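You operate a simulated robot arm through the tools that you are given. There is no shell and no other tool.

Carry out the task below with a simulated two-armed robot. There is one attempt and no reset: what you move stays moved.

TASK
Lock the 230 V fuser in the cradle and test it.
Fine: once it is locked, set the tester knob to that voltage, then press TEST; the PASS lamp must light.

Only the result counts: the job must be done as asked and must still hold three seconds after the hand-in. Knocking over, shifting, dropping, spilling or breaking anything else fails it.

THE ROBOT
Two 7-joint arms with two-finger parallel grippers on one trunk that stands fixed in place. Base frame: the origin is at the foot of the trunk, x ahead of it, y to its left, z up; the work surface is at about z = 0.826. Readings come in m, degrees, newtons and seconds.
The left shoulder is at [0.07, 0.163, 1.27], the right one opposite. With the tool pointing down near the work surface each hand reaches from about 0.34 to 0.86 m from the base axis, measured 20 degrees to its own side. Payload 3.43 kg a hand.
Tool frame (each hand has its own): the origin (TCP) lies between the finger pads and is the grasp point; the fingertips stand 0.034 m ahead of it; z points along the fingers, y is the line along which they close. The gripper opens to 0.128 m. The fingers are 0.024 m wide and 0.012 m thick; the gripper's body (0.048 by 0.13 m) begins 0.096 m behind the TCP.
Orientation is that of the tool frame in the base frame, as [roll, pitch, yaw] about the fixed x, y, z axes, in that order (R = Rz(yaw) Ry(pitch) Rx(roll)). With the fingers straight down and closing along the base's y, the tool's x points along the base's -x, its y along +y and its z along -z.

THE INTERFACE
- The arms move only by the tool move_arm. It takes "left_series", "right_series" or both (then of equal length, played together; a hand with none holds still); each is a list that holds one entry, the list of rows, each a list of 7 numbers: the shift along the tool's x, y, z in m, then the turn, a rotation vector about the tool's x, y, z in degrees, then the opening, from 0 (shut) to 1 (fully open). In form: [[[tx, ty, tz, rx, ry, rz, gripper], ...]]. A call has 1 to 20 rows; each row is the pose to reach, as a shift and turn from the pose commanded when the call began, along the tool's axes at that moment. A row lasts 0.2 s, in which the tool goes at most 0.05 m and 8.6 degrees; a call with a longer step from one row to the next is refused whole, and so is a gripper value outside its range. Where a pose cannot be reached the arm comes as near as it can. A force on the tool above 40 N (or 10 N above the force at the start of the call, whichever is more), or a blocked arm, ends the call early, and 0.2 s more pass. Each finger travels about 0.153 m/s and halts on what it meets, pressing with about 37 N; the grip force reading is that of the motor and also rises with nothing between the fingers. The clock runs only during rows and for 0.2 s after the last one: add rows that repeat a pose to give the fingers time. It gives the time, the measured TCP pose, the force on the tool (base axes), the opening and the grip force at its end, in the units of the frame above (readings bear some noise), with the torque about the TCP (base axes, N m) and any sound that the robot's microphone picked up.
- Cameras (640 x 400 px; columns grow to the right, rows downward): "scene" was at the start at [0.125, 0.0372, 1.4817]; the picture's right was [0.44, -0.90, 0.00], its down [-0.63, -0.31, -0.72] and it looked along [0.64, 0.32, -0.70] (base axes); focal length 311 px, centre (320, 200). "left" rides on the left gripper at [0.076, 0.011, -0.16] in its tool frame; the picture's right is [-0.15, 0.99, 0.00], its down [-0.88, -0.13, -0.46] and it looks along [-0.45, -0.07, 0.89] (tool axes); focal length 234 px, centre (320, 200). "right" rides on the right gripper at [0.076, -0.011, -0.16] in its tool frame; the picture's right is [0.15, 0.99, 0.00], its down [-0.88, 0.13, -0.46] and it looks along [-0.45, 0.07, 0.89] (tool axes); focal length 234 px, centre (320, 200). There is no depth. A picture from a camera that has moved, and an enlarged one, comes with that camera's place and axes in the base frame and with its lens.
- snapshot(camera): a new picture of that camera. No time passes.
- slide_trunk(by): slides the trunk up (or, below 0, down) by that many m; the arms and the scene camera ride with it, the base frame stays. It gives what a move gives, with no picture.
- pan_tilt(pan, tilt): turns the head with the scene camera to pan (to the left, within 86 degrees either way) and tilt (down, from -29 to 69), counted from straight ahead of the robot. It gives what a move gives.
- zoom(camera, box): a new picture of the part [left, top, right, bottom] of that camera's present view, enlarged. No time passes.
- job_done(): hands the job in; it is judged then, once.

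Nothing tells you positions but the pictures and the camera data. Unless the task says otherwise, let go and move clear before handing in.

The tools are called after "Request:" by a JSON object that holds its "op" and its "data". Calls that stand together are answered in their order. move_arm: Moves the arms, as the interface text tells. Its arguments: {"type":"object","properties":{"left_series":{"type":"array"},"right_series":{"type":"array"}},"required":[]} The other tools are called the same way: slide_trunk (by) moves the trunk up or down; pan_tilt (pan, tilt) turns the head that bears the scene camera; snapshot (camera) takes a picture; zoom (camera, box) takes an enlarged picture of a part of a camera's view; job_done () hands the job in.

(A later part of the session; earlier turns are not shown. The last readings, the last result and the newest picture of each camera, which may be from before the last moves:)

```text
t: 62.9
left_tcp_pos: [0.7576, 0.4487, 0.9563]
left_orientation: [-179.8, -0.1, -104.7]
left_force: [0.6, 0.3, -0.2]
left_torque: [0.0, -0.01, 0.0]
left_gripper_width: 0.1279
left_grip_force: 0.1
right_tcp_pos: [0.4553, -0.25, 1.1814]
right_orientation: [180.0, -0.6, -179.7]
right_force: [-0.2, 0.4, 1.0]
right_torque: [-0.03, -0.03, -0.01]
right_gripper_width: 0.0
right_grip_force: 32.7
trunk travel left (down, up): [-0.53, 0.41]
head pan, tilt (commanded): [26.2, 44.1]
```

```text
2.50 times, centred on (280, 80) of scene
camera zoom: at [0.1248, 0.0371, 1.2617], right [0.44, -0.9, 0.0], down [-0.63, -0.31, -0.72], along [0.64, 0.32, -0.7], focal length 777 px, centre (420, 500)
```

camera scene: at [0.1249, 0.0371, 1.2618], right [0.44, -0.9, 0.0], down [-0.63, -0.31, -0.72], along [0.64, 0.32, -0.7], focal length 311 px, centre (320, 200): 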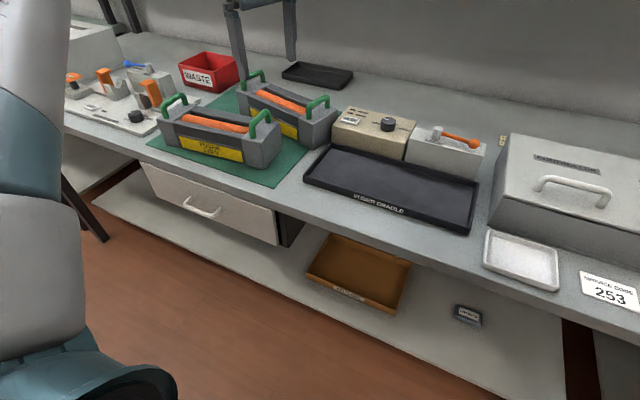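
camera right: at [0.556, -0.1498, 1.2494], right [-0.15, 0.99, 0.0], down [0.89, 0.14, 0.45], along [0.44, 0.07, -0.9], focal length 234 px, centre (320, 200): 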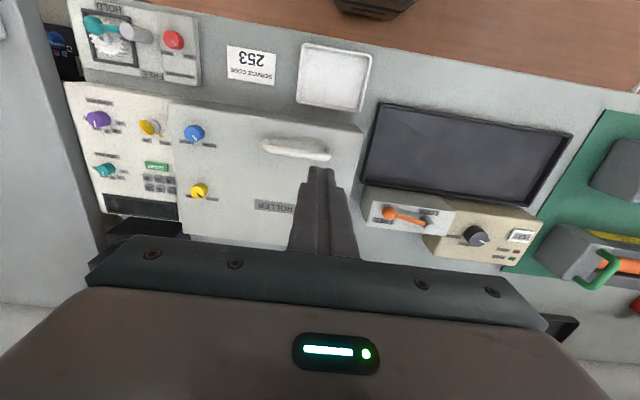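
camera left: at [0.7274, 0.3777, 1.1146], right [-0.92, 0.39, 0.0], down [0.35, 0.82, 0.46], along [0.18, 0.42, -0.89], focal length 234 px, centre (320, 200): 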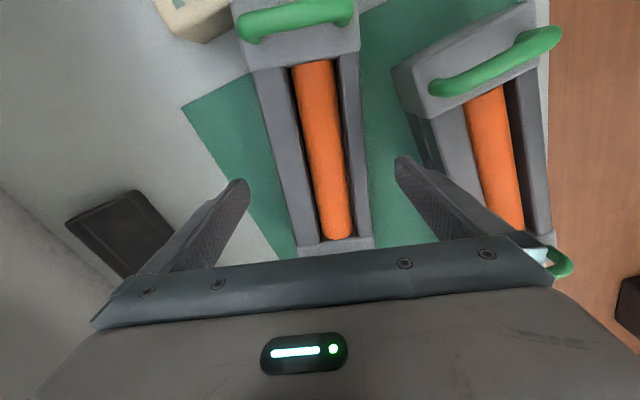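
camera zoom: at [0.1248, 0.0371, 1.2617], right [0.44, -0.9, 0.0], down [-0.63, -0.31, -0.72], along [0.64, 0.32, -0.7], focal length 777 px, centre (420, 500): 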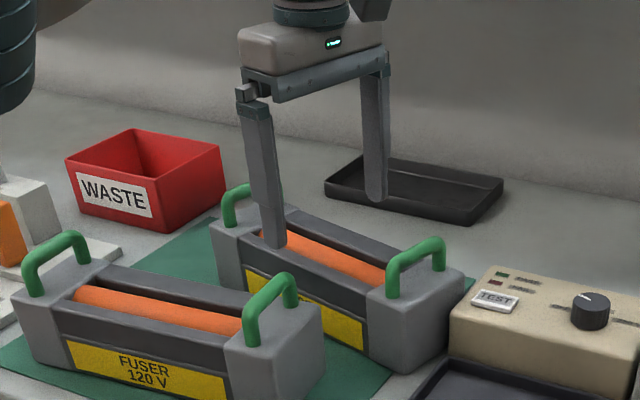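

The hand is centred over the fuser, with the fingers clear on both sides. I'll lower the trunk 0.068 m so the fingers straddle the body at z≈0.888.

Request:
{"op": "slide_trunk", "data": {"by": -0.068}}

Request:
{"op": "snapshot", "data": {"camera": "left"}}

Request:
{"op": "zoom", "data": {"camera": "scene", "box": [200, 0, 360, 160]}}

```text
t: 63.9
left_tcp_pos: [0.7574, 0.448, 0.8883]
left_orientation: [-179.9, 0.0, -104.7]
left_force: [-0.7, 0.0, 0.1]
left_torque: [-0.03, 0.0, 0.01]
left_gripper_width: 0.1278
left_grip_force: 0.0
right_tcp_pos: [0.4558, -0.2486, 1.1142]
right_orientation: [179.9, -0.7, -179.7]
right_force: [-0.2, -0.6, -1.3]
right_torque: [-0.01, -0.03, 0.03]
right_gripper_width: 0.0001
right_grip_force: 33.2
trunk travel left (down, up): [-0.462, 0.478]
head pan, tilt (commanded): [26.2, 44.1]
```

```text
taken
camera left: at [0.7273, 0.3775, 1.047], right [-0.92, 0.39, 0.0], down [0.35, 0.82, 0.46], along [0.18, 0.42, -0.89], focal length 234 px, centre (320, 200)
```

left: 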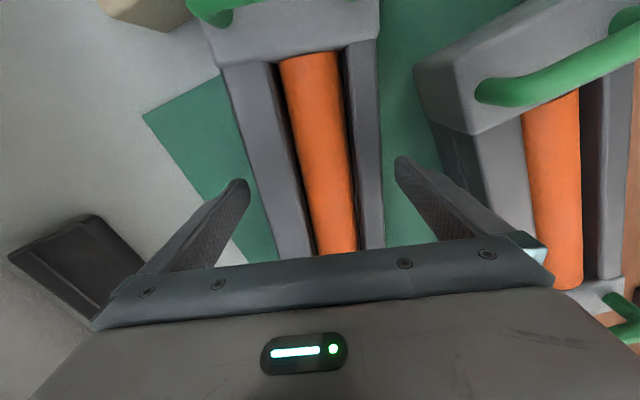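

```text
2.50 times, centred on (280, 80) of scene
camera zoom: at [0.1247, 0.037, 1.1938], right [0.44, -0.9, 0.0], down [-0.63, -0.31, -0.72], along [0.64, 0.32, -0.7], focal length 777 px, centre (420, 500)
```

zoom: 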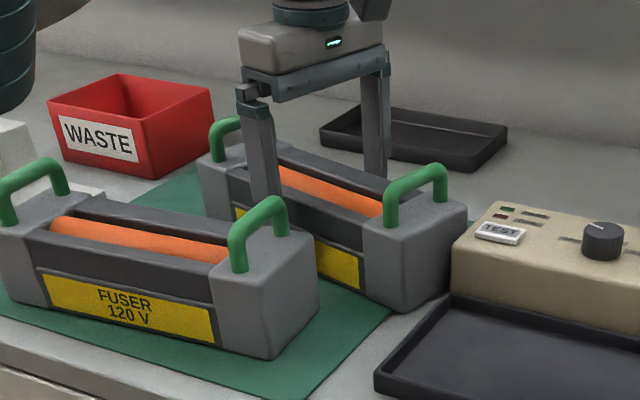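

The fingers straddle the fuser's middle, clear of the 120 V fuser. I'll close on it.

Request:
{"op": "move_arm", "data": {"left_series": [[[0, 0, 0, 0, 0, 0, 0.8], [0, 0, 0, 0, 0, 0, 0.65], [0, 0, 0, 0, 0, 0, 0.5], [0, 0, 0, 0, 0, 0, 0.4], [0, 0, 0, 0, 0, 0, 0.4]]]}}

Request:
{"op": "zoom", "data": {"camera": "scene", "box": [200, 0, 360, 160]}}

Request:
{"op": "snapshot", "data": {"camera": "left"}}

```text
t: 65.1
left_tcp_pos: [0.7564, 0.4484, 0.8882]
left_orientation: [-179.9, 0.0, -104.8]
left_force: [-6.7, 0.2, 0.0]
left_torque: [0.29, 0.87, 0.58]
left_gripper_width: 0.0951
left_grip_force: 36.9
right_tcp_pos: [0.4556, -0.2493, 1.1135]
right_orientation: [180.0, -0.7, -179.7]
right_force: [1.2, 0.1, -0.1]
right_torque: [0.01, -0.01, 0.01]
right_gripper_width: 0.0001
right_grip_force: 32.4
trunk travel left (down, up): [-0.462, 0.478]
head pan, tilt (commanded): [26.2, 44.1]
```

```text
2.50 times, centred on (280, 80) of scene
camera zoom: at [0.1246, 0.0372, 1.1937], right [0.44, -0.9, 0.0], down [-0.62, -0.31, -0.72], along [0.64, 0.32, -0.7], focal length 777 px, centre (420, 500)
```

zoom: 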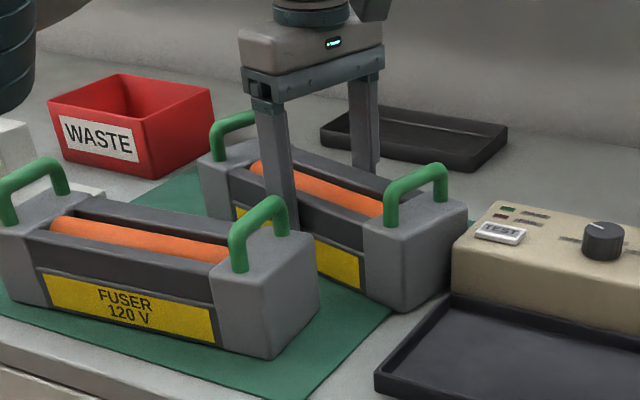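

```text
taken
camera left: at [0.727, 0.3779, 1.0466], right [-0.92, 0.39, 0.0], down [0.35, 0.82, 0.46], along [0.18, 0.42, -0.89], focal length 234 px, centre (320, 200)
```

left: 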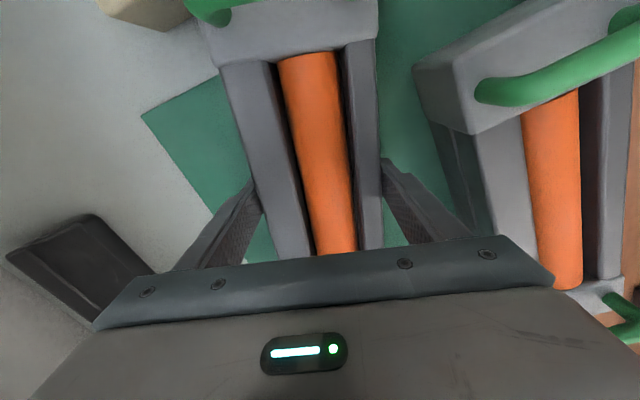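

Gripped: 95 mm wide at 37 N. I'll lift 3 cm with the trunk and check that it hangs level.

Request:
{"op": "slide_trunk", "data": {"by": 0.03}}

Request:
{"op": "zoom", "data": {"camera": "scene", "box": [180, 0, 360, 160]}}

Request:
{"op": "snapshot", "data": {"camera": "left"}}

```text
t: 65.9
left_tcp_pos: [0.7599, 0.4494, 0.9161]
left_orientation: [-179.9, -0.1, -104.8]
left_force: [0.3, -0.6, -14.0]
left_torque: [-0.02, -0.01, 0.02]
left_gripper_width: 0.0949
left_grip_force: 37.1
right_tcp_pos: [0.4591, -0.2473, 1.1422]
right_orientation: [-180.0, -0.8, -179.6]
right_force: [0.2, -0.3, -0.2]
right_torque: [-0.01, 0.02, -0.01]
right_gripper_width: 0.0
right_grip_force: 33.6
trunk travel left (down, up): [-0.492, 0.448]
head pan, tilt (commanded): [26.2, 44.1]
```

```text
2.50 times, centred on (270, 80) of scene
camera zoom: at [0.1275, 0.0382, 1.2233], right [0.44, -0.9, 0.0], down [-0.63, -0.31, -0.72], along [0.64, 0.32, -0.7], focal length 777 px, centre (445, 500)
```

zoom: 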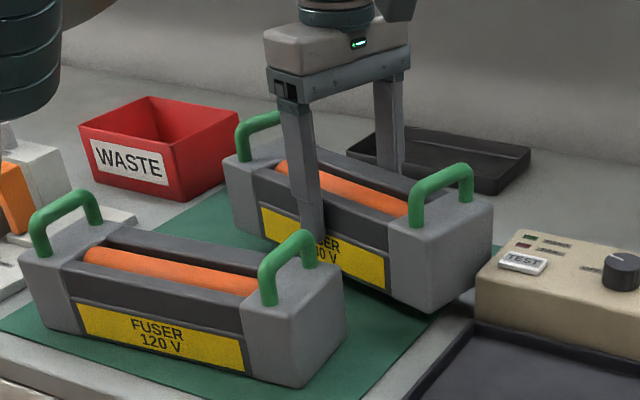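

```text
taken
camera left: at [0.7298, 0.3784, 1.074], right [-0.92, 0.39, 0.0], down [0.35, 0.82, 0.45], along [0.18, 0.42, -0.89], focal length 234 px, centre (320, 200)
```

left: 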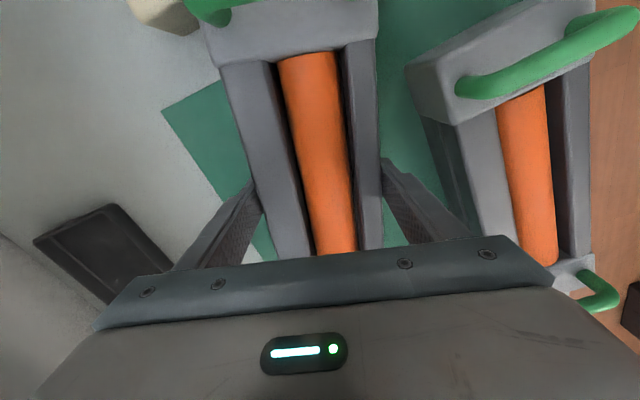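

It's lifted cleanly and level: 14 N with near-zero torque. I'll raise it a further 13 cm so it clears everything on the way.

Request:
{"op": "slide_trunk", "data": {"by": 0.13}}

Request:
{"op": "snapshot", "data": {"camera": "scene"}}

```text
t: 67.5
left_tcp_pos: [0.7588, 0.4488, 1.0451]
left_orientation: [-179.9, -0.1, -104.6]
left_force: [1.0, 1.0, -12.3]
left_torque: [-0.01, -0.02, -0.01]
left_gripper_width: 0.095
left_grip_force: 37.1
right_tcp_pos: [0.4592, -0.248, 1.2726]
right_orientation: [-180.0, -0.9, -179.7]
right_force: [0.2, -0.7, 0.5]
right_torque: [0.01, 0.03, -0.03]
right_gripper_width: 0.0003
right_grip_force: 33.3
trunk travel left (down, up): [-0.622, 0.318]
head pan, tilt (commanded): [26.2, 44.1]
```

```text
taken
camera scene: at [0.1271, 0.0381, 1.3534], right [0.44, -0.9, 0.0], down [-0.63, -0.31, -0.72], along [0.64, 0.32, -0.7], focal length 311 px, centre (320, 200)
```

scene: 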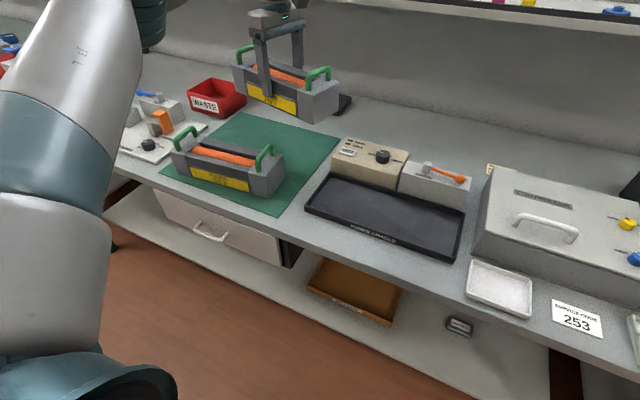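

The fuser is well clear of everything. I'll carry it over to above the cradle, turning it square as it goes.

Request:
{"op": "move_arm", "data": {"left_series": [[[0.0235, 0.0026, 0, 0, 0, -1.05, 0.4], [0.047, 0.0052, 0, 0, 0, -2.1, 0.4], [0.0705, 0.0079, 0, 0, 0, -3.15, 0.4], [0.094, 0.0105, 0, 0, 0, -4.2, 0.4], [0.1175, 0.0131, 0, 0, 0, -5.25, 0.4], [0.141, 0.0157, 0, 0, 0, -6.3, 0.4], [0.1646, 0.0184, 0, 0, 0, -7.35, 0.4], [0.1881, 0.021, 0, 0, 0, -8.4, 0.4], [0.2116, 0.0236, 0, 0, 0, -9.45, 0.4], [0.2351, 0.0262, 0, 0, 0, -10.5, 0.4], [0.2586, 0.0288, 0, 0, 0, -11.55, 0.4], [0.2821, 0.0315, 0, 0, 0, -12.6, 0.4], [0.3056, 0.0341, 0, 0, 0, -13.65, 0.4], [0.3291, 0.0367, 0, 0, 0, -14.7, 0.4], [0.3291, 0.0367, 0, 0, 0, -14.7, 0.4]]]}}

Request:
{"op": "snapshot", "data": {"camera": "scene"}}

Request:
{"op": "snapshot", "data": {"camera": "left"}}

```text
t: 70.7
left_tcp_pos: [0.6196, 0.1755, 1.0458]
left_orientation: [-179.9, -0.3, -90.0]
left_force: [-0.2, 0.6, -13.9]
left_torque: [-0.02, 0.02, 0.01]
left_gripper_width: 0.0951
left_grip_force: 36.8
left hand out of reach, approached as far as the arm can: row 11, 12, 13, 14, 15
right_tcp_pos: [0.4569, -0.2489, 1.274]
right_orientation: [-179.9, -0.8, -179.7]
right_force: [-0.4, -0.1, 0.4]
right_torque: [0.0, -0.01, 0.0]
right_gripper_width: 0.0001
right_grip_force: 33.1
trunk travel left (down, up): [-0.622, 0.318]
head pan, tilt (commanded): [26.2, 44.1]
```

```text
taken
camera scene: at [0.1266, 0.0375, 1.3535], right [0.44, -0.9, 0.0], down [-0.63, -0.31, -0.72], along [0.64, 0.32, -0.7], focal length 311 px, centre (320, 200)
```

scene: 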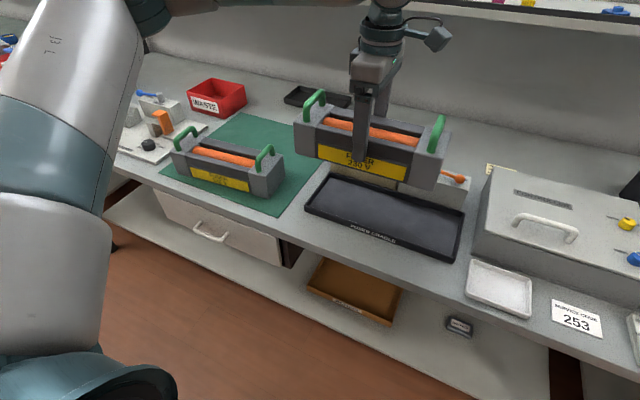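

```text
taken
camera left: at [0.608, 0.0992, 1.2047], right [-0.99, 0.15, 0.0], down [0.13, 0.88, 0.45], along [0.07, 0.45, -0.89], focal length 234 px, centre (320, 200)
```

left: 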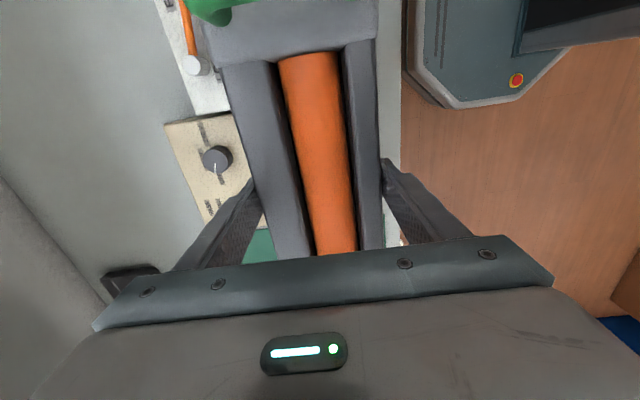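

The fuser is level above the cradle's back edge, but the left hand stops at y≈0.175 and needs about 0.11–0.13. I'll turn the head to see how the left arm is folded and what limits it.

Request:
{"op": "pan_tilt", "data": {"pan": 45, "tilt": 5}}

Request:
{"op": "snapshot", "data": {"camera": "scene"}}

Request:
{"op": "pan_tilt", "data": {"pan": 0, "tilt": 10}}

Request:
{"op": "snapshot", "data": {"camera": "scene"}}

Request:
{"op": "pan_tilt", "data": {"pan": -45, "tilt": 30}}

Request:
{"op": "snapshot", "data": {"camera": "scene"}}

```text
t: 71.7
left_tcp_pos: [0.6183, 0.174, 1.0469]
left_orientation: [-179.8, -0.2, -90.0]
left_force: [0.2, 0.0, -13.5]
left_torque: [0.04, 0.01, 0.0]
left_gripper_width: 0.0948
left_grip_force: 37.3
right_tcp_pos: [0.4579, -0.2482, 1.2732]
right_orientation: [-180.0, -0.7, -179.7]
right_force: [-0.2, 0.1, 0.2]
right_torque: [-0.02, 0.03, -0.02]
right_gripper_width: 0.0
right_grip_force: 32.7
trunk travel left (down, up): [-0.622, 0.318]
head pan, tilt (commanded): [45.0, 5.0]
```

```text
taken
camera scene: at [0.118, 0.0662, 1.4152], right [0.71, -0.71, 0.0], down [-0.06, -0.06, -1.0], along [0.7, 0.7, -0.09], focal length 311 px, centre (320, 200)
```

scene: 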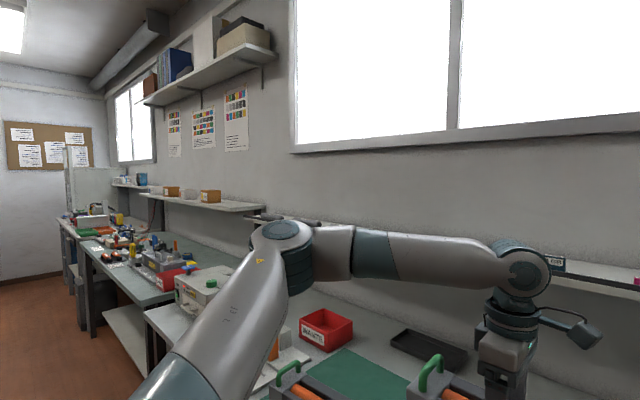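

```text
t: 72.8
left_tcp_pos: [0.6193, 0.1753, 1.0476]
left_orientation: [-179.8, -0.3, -90.1]
left_force: [0.0, 0.6, -13.2]
left_torque: [0.0, 0.0, -0.02]
left_gripper_width: 0.0951
left_grip_force: 36.9
right_tcp_pos: [0.4571, -0.2486, 1.2731]
right_orientation: [-180.0, -0.7, -179.7]
right_force: [-0.6, -0.3, 0.0]
right_torque: [0.0, 0.01, -0.02]
right_gripper_width: 0.0
right_grip_force: 33.2
trunk travel left (down, up): [-0.622, 0.318]
head pan, tilt (commanded): [0.0, 10.0]
```

```text
taken
camera scene: at [0.1459, 0.0014, 1.4072], right [0.0, -1.0, 0.0], down [-0.17, 0.0, -0.98], along [0.98, 0.0, -0.17], focal length 311 px, centre (320, 200)
```

scene: 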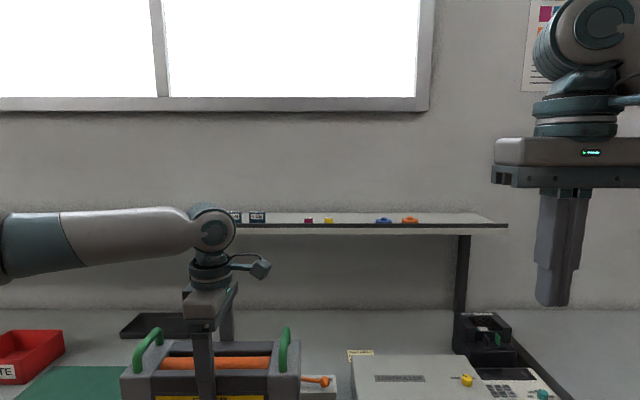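

```text
t: 74.0
left_tcp_pos: [0.6195, 0.1745, 1.0456]
left_orientation: [-179.8, -0.2, -90.0]
left_force: [0.1, -1.4, -13.5]
left_torque: [0.03, -0.01, 0.02]
left_gripper_width: 0.0951
left_grip_force: 37.2
right_tcp_pos: [0.4574, -0.2491, 1.2731]
right_orientation: [-180.0, -0.7, -179.8]
right_force: [0.5, 0.5, -0.4]
right_torque: [0.0, -0.02, 0.03]
right_gripper_width: 0.0001
right_grip_force: 32.9
trunk travel left (down, up): [-0.622, 0.318]
head pan, tilt (commanded): [-45.0, 30.0]
```

```text
taken
camera scene: at [0.1169, -0.0626, 1.375], right [-0.71, -0.71, 0.0], down [-0.35, 0.35, -0.87], along [0.61, -0.61, -0.5], focal length 311 px, centre (320, 200)
```

scene: 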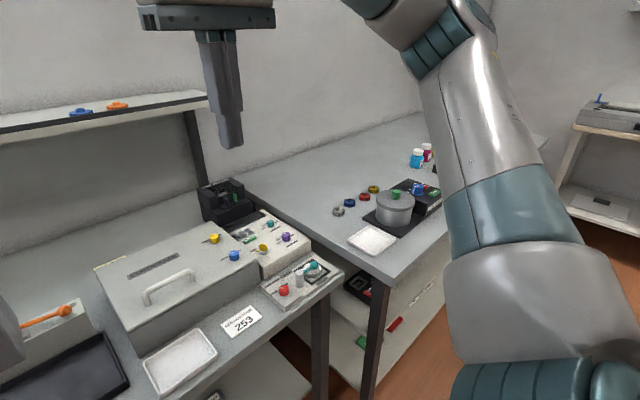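

The left elbow is out at about (0.41, 0.44), and the wrist looks twisted far relative to the forearm at this yaw, so wrist roll is probably what's limiting it. I'll test that in the air: turn the hand back a little and see whether it can then move further inward.

Request:
{"op": "move_arm", "data": {"left_series": [[[0, 0, 0, 0, 0, 6, 0.4], [0, 0, 0, 0, 0, 12, 0.4], [0, 0, 0, 0, 0, 18, 0.4], [0, 0, 0, 0, 0, 24, 0.4], [0.015, 0, 0, 0, 0, 24, 0.4], [0.03, 0, 0, 0, 0, 24, 0.4], [0.045, 0, 0, 0, 0, 24, 0.4], [0.045, 0, 0, 0, 0, 24, 0.4]]]}}

Request:
{"op": "pan_tilt", "data": {"pan": 26.2, "tilt": 40}}

Request:
{"op": "snapshot", "data": {"camera": "scene"}}

```text
t: 75.8
left_tcp_pos: [0.598, 0.16, 1.0485]
left_orientation: [-179.8, -0.1, -113.9]
left_force: [0.2, 0.7, -13.6]
left_torque: [-0.05, -0.05, -0.01]
left_gripper_width: 0.0951
left_grip_force: 36.6
left hand out of reach, approached as far as the arm can: row 5, 6, 7, 8
right_tcp_pos: [0.4575, -0.2498, 1.2721]
right_orientation: [-180.0, -0.8, -179.7]
right_force: [-1.1, 0.1, -0.3]
right_torque: [-0.01, 0.01, -0.02]
right_gripper_width: 0.0001
right_grip_force: 33.0
trunk travel left (down, up): [-0.622, 0.318]
head pan, tilt (commanded): [-45.0, 30.0]
```

```text
t: 77.2
left_tcp_pos: [0.5975, 0.1613, 1.0462]
left_orientation: [-179.8, -0.1, -114.0]
left_force: [0.0, -0.2, -12.9]
left_torque: [0.0, -0.02, -0.03]
left_gripper_width: 0.0951
left_grip_force: 36.7
right_tcp_pos: [0.4577, -0.2476, 1.2726]
right_orientation: [-179.9, -0.6, -179.6]
right_force: [0.1, -0.1, 0.2]
right_torque: [-0.02, 0.03, 0.03]
right_gripper_width: 0.0001
right_grip_force: 32.7
trunk travel left (down, up): [-0.622, 0.318]
head pan, tilt (commanded): [26.2, 40.0]
```

```text
taken
camera scene: at [0.1292, 0.0387, 1.3596], right [0.44, -0.9, 0.0], down [-0.58, -0.28, -0.77], along [0.69, 0.34, -0.64], focal length 311 px, centre (320, 200)
```

scene: 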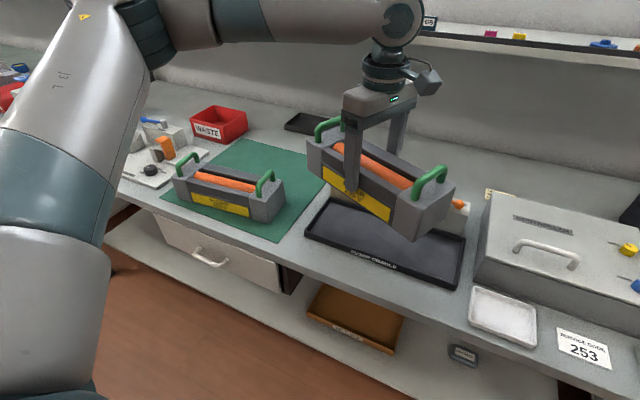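

Turning the wrist didn't help: the left elbow simply won't swing further in, so the mid-grip can't reach the cradle's centre. My new plan is to set the right end inside the cradle with the left end resting on the tray's left wall, then regrip the left handle (well within reach) and slide and lower the fuser in. First I'll square it up at about (0.627, 0.205).

Request:
{"op": "move_arm", "data": {"left_series": [[[-0.0132, -0.002, 0, 0, 0, -6, 0.4], [-0.0265, -0.0041, 0, 0, 0, -12, 0.4], [-0.0397, -0.0062, 0, 0, 0, -18, 0.4], [-0.0529, -0.0082, 0, 0, 0, -24, 0.4], [-0.0529, -0.0082, 0.02, 0, 0, -24, 0.4], [-0.0529, -0.0082, 0.04, 0, 0, -24, 0.4], [-0.0529, -0.0082, 0.05, 0, 0, -24, 0.4], [-0.0529, -0.0082, 0.05, 0, 0, -24, 0.4]]]}}

Request:
{"op": "snapshot", "data": {"camera": "scene"}}

Request:
{"op": "snapshot", "data": {"camera": "left"}}

```text
t: 79.0
left_tcp_pos: [0.6269, 0.2039, 0.9981]
left_orientation: [-179.9, -0.1, -90.0]
left_force: [0.2, 0.1, -12.9]
left_torque: [0.0, -0.04, -0.02]
left_gripper_width: 0.0949
left_grip_force: 36.6
right_tcp_pos: [0.4572, -0.2489, 1.2729]
right_orientation: [180.0, -0.7, -179.8]
right_force: [0.7, 0.5, 1.1]
right_torque: [-0.03, 0.01, -0.02]
right_gripper_width: 0.0
right_grip_force: 33.0
trunk travel left (down, up): [-0.622, 0.318]
head pan, tilt (commanded): [26.2, 40.0]
```

```text
taken
camera scene: at [0.1291, 0.0388, 1.3596], right [0.44, -0.9, 0.0], down [-0.58, -0.28, -0.77], along [0.69, 0.34, -0.64], focal length 311 px, centre (320, 200)
```

scene: 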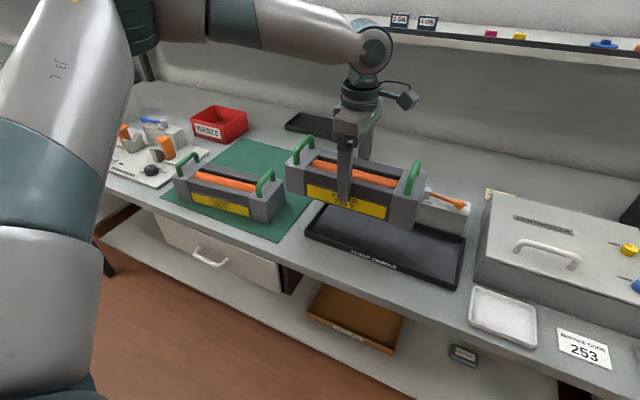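

```text
taken
camera left: at [0.616, 0.1293, 1.1557], right [-0.99, 0.15, 0.0], down [0.13, 0.88, 0.46], along [0.07, 0.45, -0.89], focal length 234 px, centre (320, 200)
```

left: 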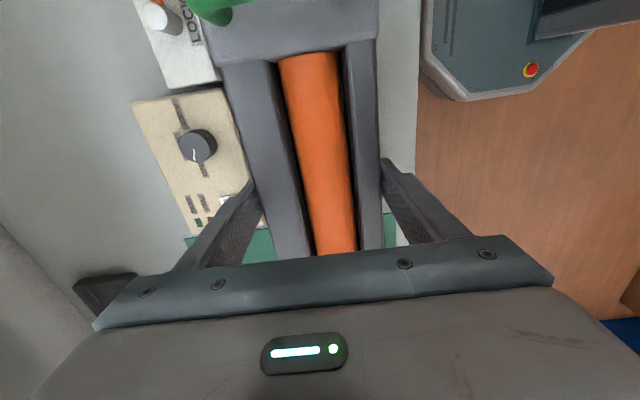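

It's squared up. I'll lower 6 cm with the trunk, which keeps the arm's posture, and then check alignment with the tray.

Request:
{"op": "slide_trunk", "data": {"by": -0.06}}

Request:
{"op": "zoom", "data": {"camera": "scene", "box": [260, 80, 480, 290]}}

```text
t: 80.0
left_tcp_pos: [0.626, 0.2057, 0.9377]
left_orientation: [-179.9, -0.2, -90.0]
left_force: [-0.7, -0.2, -12.5]
left_torque: [-0.01, 0.0, 0.01]
left_gripper_width: 0.0948
left_grip_force: 37.1
right_tcp_pos: [0.4579, -0.2497, 1.2129]
right_orientation: [-179.9, -0.6, -179.8]
right_force: [0.9, -0.1, -0.4]
right_torque: [-0.02, -0.02, 0.01]
right_gripper_width: 0.0
right_grip_force: 33.0
trunk travel left (down, up): [-0.562, 0.378]
head pan, tilt (commanded): [26.2, 40.0]
```

```text
1.90 times, centred on (370, 185) of scene
camera zoom: at [0.1288, 0.0389, 1.2996], right [0.44, -0.9, 0.0], down [-0.58, -0.28, -0.77], along [0.69, 0.34, -0.64], focal length 592 px, centre (225, 229)
```

zoom: 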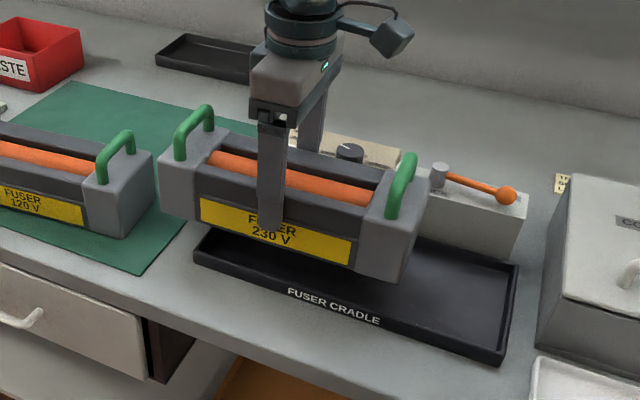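

The fuser is lined up over the tray with the lever clear. I'll tilt it 4° (right end down) and lower it gently until the right end meets the tray floor and the left rests on the wall.

Request:
{"op": "move_arm", "data": {"left_series": [[[0, 0, 0, 0, -2, 0, 0.4], [0, 0, 0, 0, -4, 0, 0.4], [0, 0, 0, 0, -4, 0, 0.4]]]}}

Request:
{"op": "slide_trunk", "data": {"by": -0.026}}

Request:
{"op": "zoom", "data": {"camera": "scene", "box": [260, 80, 480, 290]}}

```text
t: 80.8
left_tcp_pos: [0.6272, 0.2043, 0.9371]
left_orientation: [-179.9, 4.0, -90.0]
left_force: [1.4, -0.1, -13.6]
left_torque: [-0.06, 0.02, 0.0]
left_gripper_width: 0.0949
left_grip_force: 36.7
right_tcp_pos: [0.4575, -0.2477, 1.2133]
right_orientation: [180.0, -0.8, -179.8]
right_force: [-1.0, -0.2, 0.8]
right_torque: [-0.02, 0.0, -0.01]
right_gripper_width: 0.0
right_grip_force: 33.2
trunk travel left (down, up): [-0.562, 0.378]
head pan, tilt (commanded): [26.2, 40.0]
```

```text
t: 81.5
left_tcp_pos: [0.6273, 0.2058, 0.9115]
left_orientation: [-179.9, 4.0, -90.0]
left_force: [-0.1, -0.1, -13.0]
left_torque: [0.01, 0.01, 0.02]
left_gripper_width: 0.0951
left_grip_force: 37.1
right_tcp_pos: [0.4565, -0.2493, 1.188]
right_orientation: [-179.9, -0.8, -179.7]
right_force: [-0.2, 0.6, -0.4]
right_torque: [-0.01, 0.0, 0.01]
right_gripper_width: 0.0
right_grip_force: 33.6
trunk travel left (down, up): [-0.536, 0.404]
head pan, tilt (commanded): [26.2, 40.0]
```

```text
1.90 times, centred on (370, 185) of scene
camera zoom: at [0.1285, 0.0389, 1.2736], right [0.44, -0.9, 0.0], down [-0.58, -0.28, -0.77], along [0.69, 0.34, -0.64], focal length 592 px, centre (225, 229)
```

zoom: 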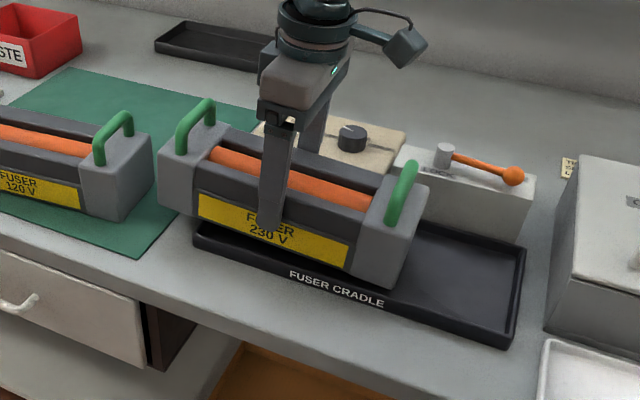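

Still hanging free at 13 N. I'll lower in small steps while watching the force.

Request:
{"op": "move_arm", "data": {"left_series": [[[0, 0, 0.002, 0, 0, 0, 0.4], [0, 0, 0.004, 0, 0, 0, 0.4], [0, 0, 0.006, 0, 0, 0, 0.4], [0, 0, 0.006, 0, 0, 0, 0.4]]]}}

Request:
{"op": "move_arm", "data": {"left_series": [[[0, 0, 0.0015, 0, 0, 0, 0.4], [0, 0, 0.003, 0, 0, 0, 0.4], [0, 0, 0.003, 0, 0, 0, 0.4]]]}}

Request:
{"op": "zoom", "data": {"camera": "scene", "box": [260, 80, 480, 290]}}

```text
t: 82.5
left_tcp_pos: [0.6272, 0.2055, 0.9045]
left_orientation: [-180.0, 3.9, -90.0]
left_force: [-0.4, 0.0, -13.1]
left_torque: [-0.03, 0.03, 0.0]
left_gripper_width: 0.0952
left_grip_force: 36.8
right_tcp_pos: [0.457, -0.2503, 1.1872]
right_orientation: [180.0, -0.6, -179.7]
right_force: [-0.1, 0.0, 0.4]
right_torque: [-0.04, -0.04, -0.02]
right_gripper_width: 0.0
right_grip_force: 33.5
trunk travel left (down, up): [-0.536, 0.404]
head pan, tilt (commanded): [26.2, 40.0]
```

```text
t: 83.3
left_tcp_pos: [0.6283, 0.2049, 0.9009]
left_orientation: [-179.9, 4.0, -90.0]
left_force: [-1.1, 0.3, -13.1]
left_torque: [-0.01, 0.01, 0.04]
left_gripper_width: 0.095
left_grip_force: 36.7
right_tcp_pos: [0.4564, -0.249, 1.1865]
right_orientation: [-179.9, -0.7, -179.8]
right_force: [-0.5, -0.1, -0.2]
right_torque: [-0.03, 0.0, -0.06]
right_gripper_width: 0.0002
right_grip_force: 33.3
trunk travel left (down, up): [-0.536, 0.404]
head pan, tilt (commanded): [26.2, 40.0]
```

```text
1.90 times, centred on (370, 185) of scene
camera zoom: at [0.129, 0.0388, 1.2735], right [0.44, -0.9, 0.0], down [-0.58, -0.28, -0.77], along [0.69, 0.34, -0.64], focal length 592 px, centre (225, 229)
```

zoom: 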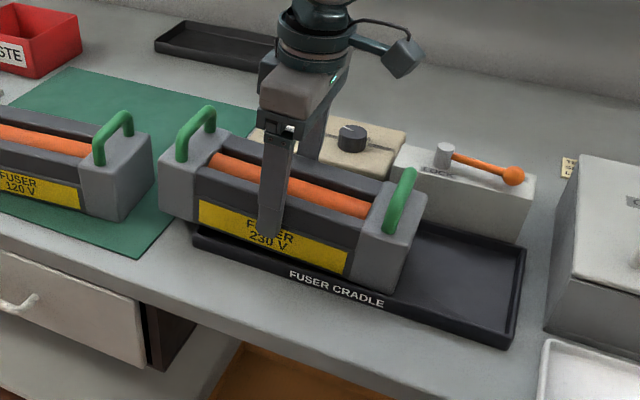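

No contact yet, so I'll keep lowering in small steps.

Request:
{"op": "move_arm", "data": {"left_series": [[[0, 0, 0.0015, 0, 0, 0, 0.4], [0, 0, 0.003, 0, 0, 0, 0.4], [0, 0, 0.003, 0, 0, 0, 0.4]]]}}

Request:
{"op": "move_arm", "data": {"left_series": [[[0, 0, 0.0015, 0, 0, 0, 0.4], [0, 0, 0.003, 0, 0, 0, 0.4], [0, 0, 0.003, 0, 0, 0, 0.4]]]}}

Request:
{"op": "zoom", "data": {"camera": "scene", "box": [300, 130, 440, 260]}}

```text
t: 84.1
left_tcp_pos: [0.6275, 0.2058, 0.902]
left_orientation: [-179.7, 3.7, -90.0]
left_force: [3.7, 1.4, -1.1]
left_torque: [-0.92, 0.28, 0.28]
left_gripper_width: 0.095
left_grip_force: 36.9
right_tcp_pos: [0.456, -0.2486, 1.1864]
right_orientation: [179.9, -0.6, -179.7]
right_force: [-0.9, -0.2, -0.1]
right_torque: [-0.01, -0.01, 0.04]
right_gripper_width: 0.0
right_grip_force: 33.0
trunk travel left (down, up): [-0.536, 0.404]
head pan, tilt (commanded): [26.2, 40.0]
```

```text
t: 84.9
left_tcp_pos: [0.6254, 0.2043, 0.8999]
left_orientation: [-179.6, 3.9, -90.0]
left_force: [11.9, 1.9, 26.8]
left_torque: [-0.65, 1.09, 0.47]
left_gripper_width: 0.095
left_grip_force: 37.0
right_tcp_pos: [0.455, -0.2497, 1.1888]
right_orientation: [179.9, -0.7, -179.7]
right_force: [-0.2, 0.0, -0.1]
right_torque: [0.02, 0.02, 0.03]
right_gripper_width: 0.0002
right_grip_force: 33.1
trunk travel left (down, up): [-0.536, 0.404]
head pan, tilt (commanded): [26.2, 40.0]
```

```text
3.08 times, centred on (370, 195) of scene
camera zoom: at [0.1267, 0.0377, 1.2742], right [0.44, -0.9, 0.0], down [-0.58, -0.28, -0.77], along [0.69, 0.34, -0.64], focal length 956 px, centre (166, 215)
```

zoom: 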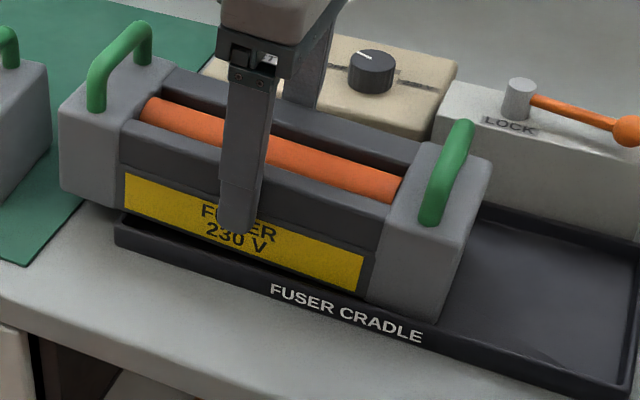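

It has made contact and is now pressing at 27 N, with a sideways push suggesting the front edge touches the tray's front wall. I'll lift slightly, shift 4 mm toward the back and lower again.

Request:
{"op": "move_arm", "data": {"left_series": [[[0, 0, -0.004, 0, 0, 0, 0.4], [0, 0, -0.008, 0, 0, 0, 0.4], [0, -0.002, -0.008, 0, 0, 0, 0.4], [0, -0.005, -0.008, 0, 0, 0, 0.4], [0, -0.005, -0.008, 0, 0, 0, 0.4]]]}}

Request:
{"op": "zoom", "data": {"camera": "scene", "box": [300, 130, 440, 260]}}

```text
t: 86.1
left_tcp_pos: [0.6314, 0.2066, 0.9056]
left_orientation: [-180.0, 3.9, -90.0]
left_force: [-0.6, -1.0, -13.6]
left_torque: [0.0, -0.01, 0.0]
left_gripper_width: 0.0949
left_grip_force: 37.0
right_tcp_pos: [0.4565, -0.2494, 1.1868]
right_orientation: [-180.0, -0.6, -179.7]
right_force: [-0.5, -0.3, 0.7]
right_torque: [0.0, -0.02, 0.03]
right_gripper_width: 0.0
right_grip_force: 32.7
trunk travel left (down, up): [-0.536, 0.404]
head pan, tilt (commanded): [26.2, 40.0]
```

```text
3.08 times, centred on (370, 195) of scene
camera zoom: at [0.129, 0.0389, 1.2735], right [0.44, -0.9, 0.0], down [-0.58, -0.28, -0.77], along [0.69, 0.34, -0.64], focal length 956 px, centre (166, 215)
```

zoom: 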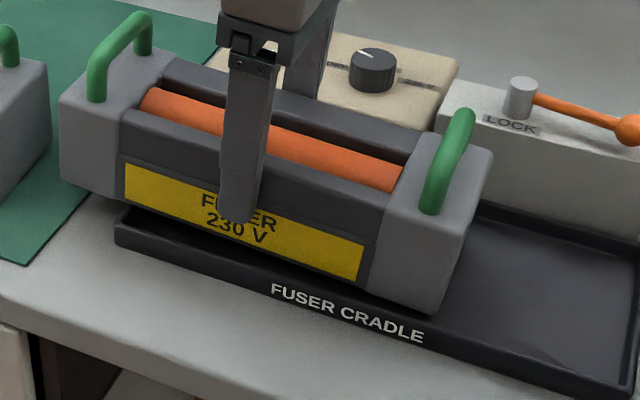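

That leaves it free-hanging again. I'll nudge 2 mm more toward the back and lower in small steps.

Request:
{"op": "move_arm", "data": {"left_series": [[[0, -0.002, 0.002, 0, 0, 0, 0.4], [0, -0.002, 0.004, 0, 0, 0, 0.4], [0, -0.002, 0.006, 0, 0, 0, 0.4], [0, -0.002, 0.006, 0, 0, 0, 0.4]]]}}

Request:
{"op": "move_arm", "data": {"left_series": [[[0, 0, 0.001, 0, 0, 0, 0.4], [0, 0, 0.002, 0, 0, 0, 0.4], [0, 0, 0.002, 0, 0, 0, 0.4]]]}}

```text
t: 87.1
left_tcp_pos: [0.6328, 0.2073, 0.9011]
left_orientation: [-179.5, 4.0, -89.9]
left_force: [3.2, 1.3, 1.6]
left_torque: [1.27, 0.47, -0.31]
left_gripper_width: 0.095
left_grip_force: 37.2
left hand out of reach, approached as far as the arm can: row 2, 3, 4
right_tcp_pos: [0.4567, -0.2492, 1.1879]
right_orientation: [179.9, -0.6, -179.7]
right_force: [-0.2, 0.0, 0.5]
right_torque: [0.0, -0.03, 0.03]
right_gripper_width: 0.0
right_grip_force: 33.0
trunk travel left (down, up): [-0.536, 0.404]
head pan, tilt (commanded): [26.2, 40.0]
```

```text
t: 87.9
left_tcp_pos: [0.6309, 0.2079, 0.901]
left_orientation: [-179.5, 3.9, -90.0]
left_force: [11.3, 0.9, 21.9]
left_torque: [0.22, 0.89, -0.27]
left_gripper_width: 0.0948
left_grip_force: 37.2
right_tcp_pos: [0.4555, -0.2498, 1.1881]
right_orientation: [179.9, -0.7, -179.7]
right_force: [-0.7, 0.1, -0.7]
right_torque: [-0.03, -0.01, 0.0]
right_gripper_width: 0.0
right_grip_force: 33.2
trunk travel left (down, up): [-0.536, 0.404]
head pan, tilt (commanded): [26.2, 40.0]
```

Now the left side sits on the wall and the right end on the floor. I'll ease off the downward force and open the gripper slightly.

Request:
{"op": "move_arm", "data": {"left_series": [[[0, 0, -0.001, 0, 0, 0, 0.4], [0, 0, -0.0018, 0, 0, 0, 0.4], [0, 0, -0.0018, 0, 0, 0, 0.4]]]}}

Request:
{"op": "move_arm", "data": {"left_series": [[[0, 0, 0, 0, 0, 0, 0.76], [0, 0, 0, 0, 0, 0, 0.82], [0, 0, 0, 0, 0, 0, 0.88], [0, 0, 0, 0, 0, 0, 0.88]]]}}

Request:
{"op": "zoom", "data": {"camera": "scene", "box": [280, 110, 440, 260]}}

Request:
{"op": "snapshot", "data": {"camera": "left"}}

```text
t: 88.7
left_tcp_pos: [0.6318, 0.2082, 0.901]
left_orientation: [-179.7, 4.0, -90.1]
left_force: [13.6, -0.8, 21.4]
left_torque: [-0.88, 0.76, 0.37]
left_gripper_width: 0.0949
left_grip_force: 36.8
right_tcp_pos: [0.4566, -0.25, 1.1866]
right_orientation: [-180.0, -0.8, -179.7]
right_force: [-0.6, -0.2, 0.4]
right_torque: [-0.01, 0.03, 0.02]
right_gripper_width: 0.0002
right_grip_force: 33.6
trunk travel left (down, up): [-0.536, 0.404]
head pan, tilt (commanded): [26.2, 40.0]
```

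```text
t: 89.7
left_tcp_pos: [0.6305, 0.2105, 0.8991]
left_orientation: [-179.7, 3.8, -90.0]
left_force: [0.2, 0.1, 0.2]
left_torque: [0.0, -0.02, 0.0]
left_gripper_width: 0.1125
left_grip_force: 0.1
right_tcp_pos: [0.4553, -0.2496, 1.1886]
right_orientation: [-180.0, -0.7, -179.7]
right_force: [0.5, 0.7, -0.1]
right_torque: [-0.02, 0.0, 0.01]
right_gripper_width: 0.0
right_grip_force: 32.9
trunk travel left (down, up): [-0.536, 0.404]
head pan, tilt (commanded): [26.2, 40.0]
```

```text
2.67 times, centred on (360, 185) of scene
camera zoom: at [0.1276, 0.0384, 1.2737], right [0.44, -0.9, 0.0], down [-0.58, -0.28, -0.77], along [0.69, 0.34, -0.64], focal length 829 px, centre (213, 240)
```

zoom: 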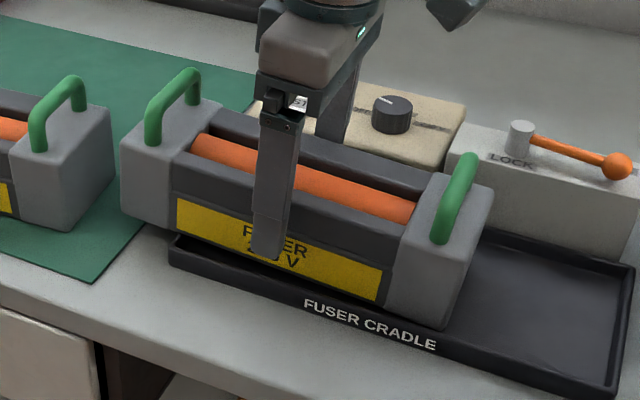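

```text
taken
camera left: at [0.6199, 0.1218, 1.0521], right [-0.99, 0.15, 0.01], down [0.13, 0.85, 0.52], along [0.07, 0.51, -0.86], focal length 234 px, centre (320, 200)
```

left: 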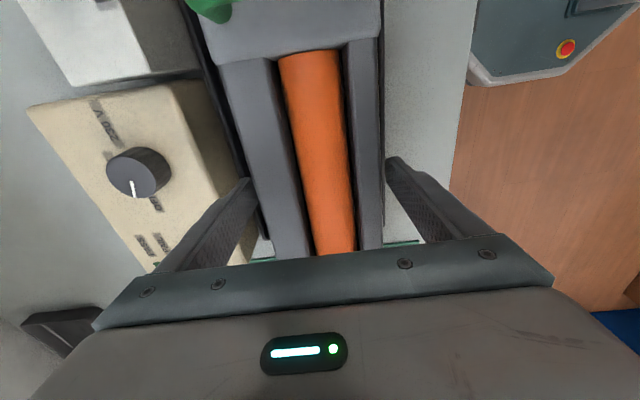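

Released, and the fuser rests stably: right end in the cradle, left end on the wall. I'll raise the hand clear, level it and turn it to the default yaw to take the left handle.

Request:
{"op": "slide_trunk", "data": {"by": 0.15}}

Request:
{"op": "move_arm", "data": {"left_series": [[[-0.01, 0, 0, 0, 2, 0, 0.88], [-0.02, 0, 0, 0, 4, 0, 0.88], [-0.03, 0, 0, 0, 4, 0, 0.88], [-0.05, 0, 0, 0, 4, 0, 0.88], [-0.05, 0, 0, 0, 4, 0, 0.88]]]}}

Request:
{"op": "move_arm", "data": {"left_series": [[[0, 0, 0, 0, 0, 8.5, 0.8], [0, 0, 0, 0, 0, 17, 0.7], [0, 0, 0, 0, 0, 25.5, 0.6], [0, 0, 0, 0, 0, 34, 0.5], [0, 0, 0, 0, 0, 42.5, 0.5], [0, 0, 0, 0, 0, 51, 0.5], [0, 0, 0, 0, 0, 59.5, 0.5], [0, 0, 0, 0, 0, 68, 0.5], [0, 0, 0, 0, 0, 76.5, 0.5], [0, 0, 0, 0, 0, 85, 0.5], [0, 0, 0, 0, 0, 90, 0.5], [0, 0, 0, 0, 0, 90, 0.5]]]}}

Request:
{"op": "snapshot", "data": {"camera": "left"}}

Request:
{"op": "snapshot", "data": {"camera": "scene"}}

```text
t: 91.5
left_tcp_pos: [0.6325, 0.2095, 1.0499]
left_orientation: [-179.8, 3.9, -90.0]
left_force: [0.6, 0.9, 0.4]
left_torque: [0.01, -0.01, 0.0]
left_gripper_width: 0.1126
left_grip_force: 0.0
right_tcp_pos: [0.4558, -0.2491, 1.3378]
right_orientation: [-180.0, -0.8, -179.7]
right_force: [0.3, 0.1, 0.3]
right_torque: [-0.04, -0.02, 0.04]
right_gripper_width: 0.0
right_grip_force: 32.9
trunk travel left (down, up): [-0.686, 0.254]
head pan, tilt (commanded): [26.2, 40.0]
```

```text
t: 92.7
left_tcp_pos: [0.6319, 0.2595, 1.051]
left_orientation: [-179.8, -0.1, -90.0]
left_force: [-0.7, -0.1, 0.2]
left_torque: [-0.04, -0.01, 0.0]
left_gripper_width: 0.1127
left_grip_force: 0.0
right_tcp_pos: [0.456, -0.2511, 1.3374]
right_orientation: [180.0, -0.7, -179.7]
right_force: [0.2, -0.1, -0.1]
right_torque: [-0.02, -0.01, 0.02]
right_gripper_width: 0.0001
right_grip_force: 33.2
trunk travel left (down, up): [-0.686, 0.254]
head pan, tilt (commanded): [26.2, 40.0]
```

```text
t: 95.2
left_tcp_pos: [0.6305, 0.2581, 1.0537]
left_orientation: [-179.9, 0.2, 179.9]
left_force: [-0.1, 0.3, -0.6]
left_torque: [0.02, 0.01, -0.01]
left_gripper_width: 0.0639
left_grip_force: 0.0
right_tcp_pos: [0.4556, -0.2505, 1.3385]
right_orientation: [-179.9, -0.7, -179.7]
right_force: [-0.2, -0.5, 1.0]
right_torque: [0.0, 0.0, 0.02]
right_gripper_width: 0.0004
right_grip_force: 33.4
trunk travel left (down, up): [-0.686, 0.254]
head pan, tilt (commanded): [26.2, 40.0]
```

```text
taken
camera left: at [0.5552, 0.2698, 1.2111], right [0.15, 0.99, 0.0], down [0.88, -0.13, 0.46], along [0.45, -0.07, -0.89], focal length 234 px, centre (320, 200)
```

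left: 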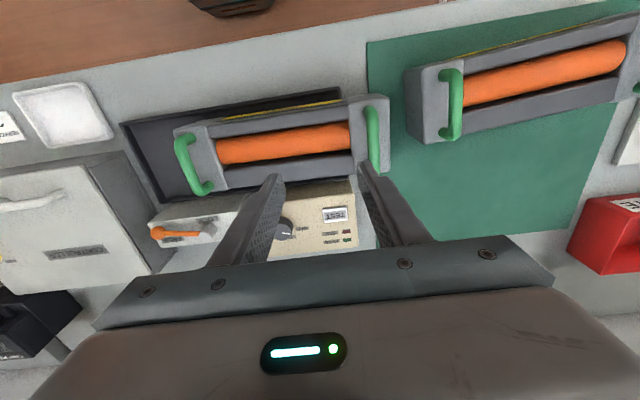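

```text
taken
camera scene: at [0.1277, 0.0384, 1.4237], right [0.44, -0.9, 0.0], down [-0.58, -0.28, -0.77], along [0.69, 0.34, -0.64], focal length 311 px, centre (320, 200)
```

scene: 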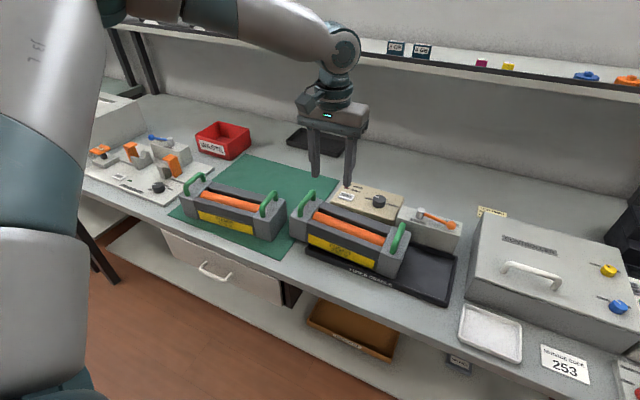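

The hand is level at the default yaw with a 64 mm opening. I'll zoom in on the fuser to locate the left handle precisely.

Request:
{"op": "zoom", "data": {"camera": "left", "box": [160, 80, 400, 230]}}

Request:
{"op": "zoom", "data": {"camera": "left", "box": [320, 80, 420, 190]}}

Request:
{"op": "zoom", "data": {"camera": "scene", "box": [280, 170, 420, 300]}}

```text
2.67 times, centred on (280, 155) of left
camera zoom: at [0.5552, 0.2698, 1.2111], right [0.15, 0.99, 0.0], down [0.88, -0.13, 0.46], along [0.45, -0.07, -0.89], focal length 624 px, centre (427, 320)
```

zoom: 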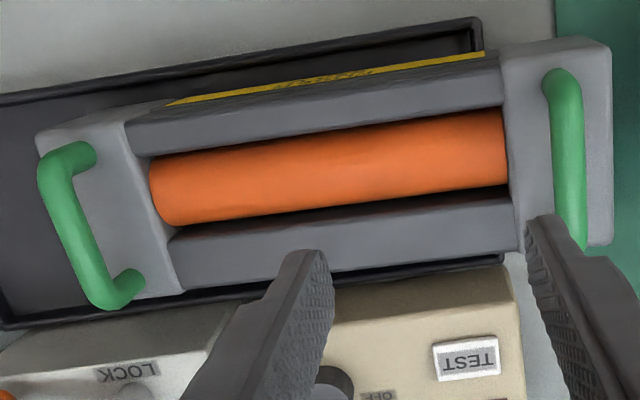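

```text
3.64 times, centred on (370, 135) of left
camera zoom: at [0.5552, 0.2698, 1.2111], right [0.15, 0.99, 0.0], down [0.88, -0.13, 0.46], along [0.45, -0.07, -0.89], focal length 852 px, centre (138, 436)
```

zoom: 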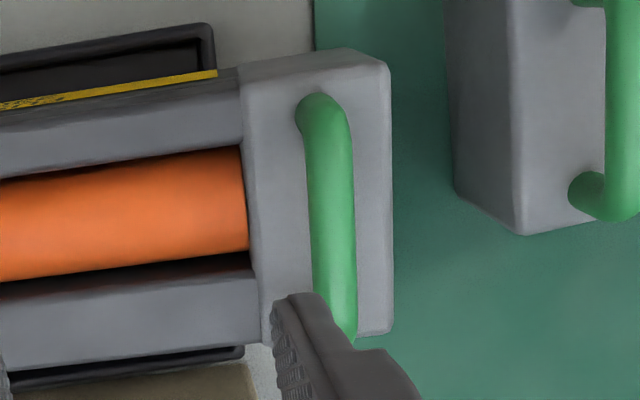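

```text
3.08 times, centred on (350, 235) of scene
camera zoom: at [0.1277, 0.0384, 1.4237], right [0.44, -0.9, 0.0], down [-0.58, -0.28, -0.77], along [0.69, 0.34, -0.64], focal length 956 px, centre (228, 92)
```

zoom: 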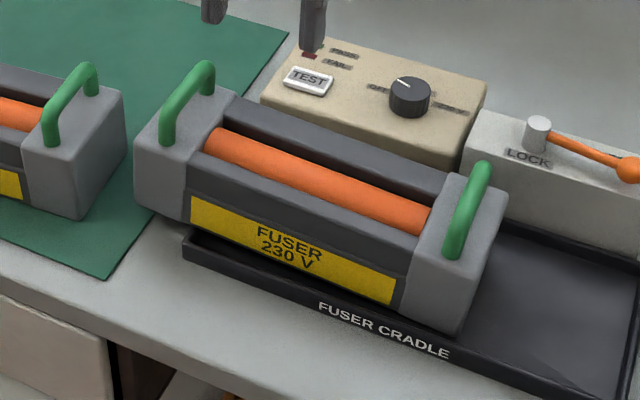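

The left handle bar is at y≈0.319, x≈0.63. I'll move above it and then come down with the trunk.

Request:
{"op": "move_arm", "data": {"left_series": [[[0, 0.02, 0, 0, 0, 0, 0.5], [0, 0.04, 0, 0, 0, 0, 0.5], [0, 0.061, 0, 0, 0, 0, 0.5], [0, 0.061, 0, 0, 0, 0, 0.5]]]}}

Request:
{"op": "slide_trunk", "data": {"by": -0.06}}

Request:
{"op": "snapshot", "data": {"camera": "left"}}

Request:
{"op": "zoom", "data": {"camera": "scene", "box": [260, 100, 400, 260]}}

```text
t: 96.2
left_tcp_pos: [0.6303, 0.3163, 1.0532]
left_orientation: [-179.9, 0.2, 179.9]
left_force: [-0.2, 0.0, -0.4]
left_torque: [0.03, -0.02, -0.01]
left_gripper_width: 0.0641
left_grip_force: 0.0
right_tcp_pos: [0.4566, -0.249, 1.3365]
right_orientation: [180.0, -0.6, -179.7]
right_force: [0.3, -0.7, -0.1]
right_torque: [0.02, -0.03, -0.02]
right_gripper_width: 0.0
right_grip_force: 33.0
trunk travel left (down, up): [-0.686, 0.254]
head pan, tilt (commanded): [26.2, 40.0]
```

```text
t: 97.2
left_tcp_pos: [0.6294, 0.3175, 0.9932]
left_orientation: [-180.0, 0.3, 180.0]
left_force: [0.3, 1.1, -0.1]
left_torque: [0.0, 0.02, 0.0]
left_gripper_width: 0.064
left_grip_force: 0.0
right_tcp_pos: [0.4556, -0.2498, 1.277]
right_orientation: [-180.0, -0.7, -179.6]
right_force: [-0.4, 0.7, 0.5]
right_torque: [0.01, 0.03, 0.02]
right_gripper_width: 0.0
right_grip_force: 32.9
trunk travel left (down, up): [-0.626, 0.314]
head pan, tilt (commanded): [26.2, 40.0]
```

```text
taken
camera left: at [0.5533, 0.3287, 1.1513], right [0.15, 0.99, 0.0], down [0.88, -0.13, 0.46], along [0.45, -0.07, -0.89], focal length 234 px, centre (320, 200)
```

left: 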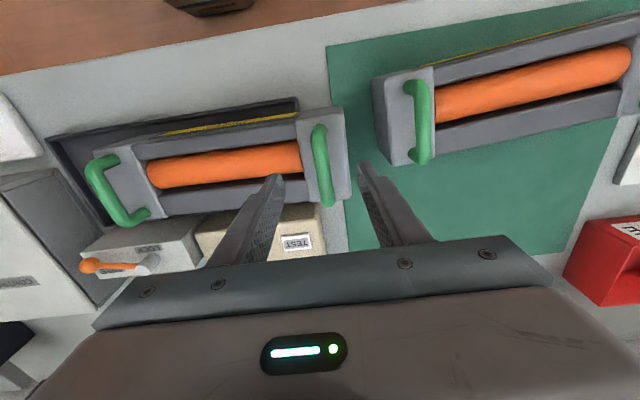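

```text
2.50 times, centred on (330, 180) of scene
camera zoom: at [0.1275, 0.0384, 1.3638], right [0.44, -0.9, 0.0], down [-0.58, -0.28, -0.77], along [0.69, 0.34, -0.64], focal length 777 px, centre (295, 250)
```

zoom: 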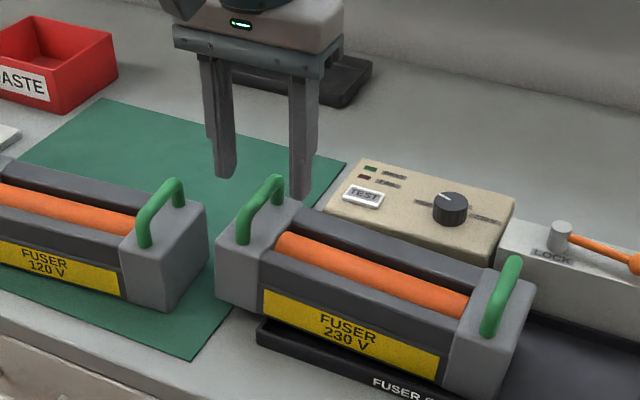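

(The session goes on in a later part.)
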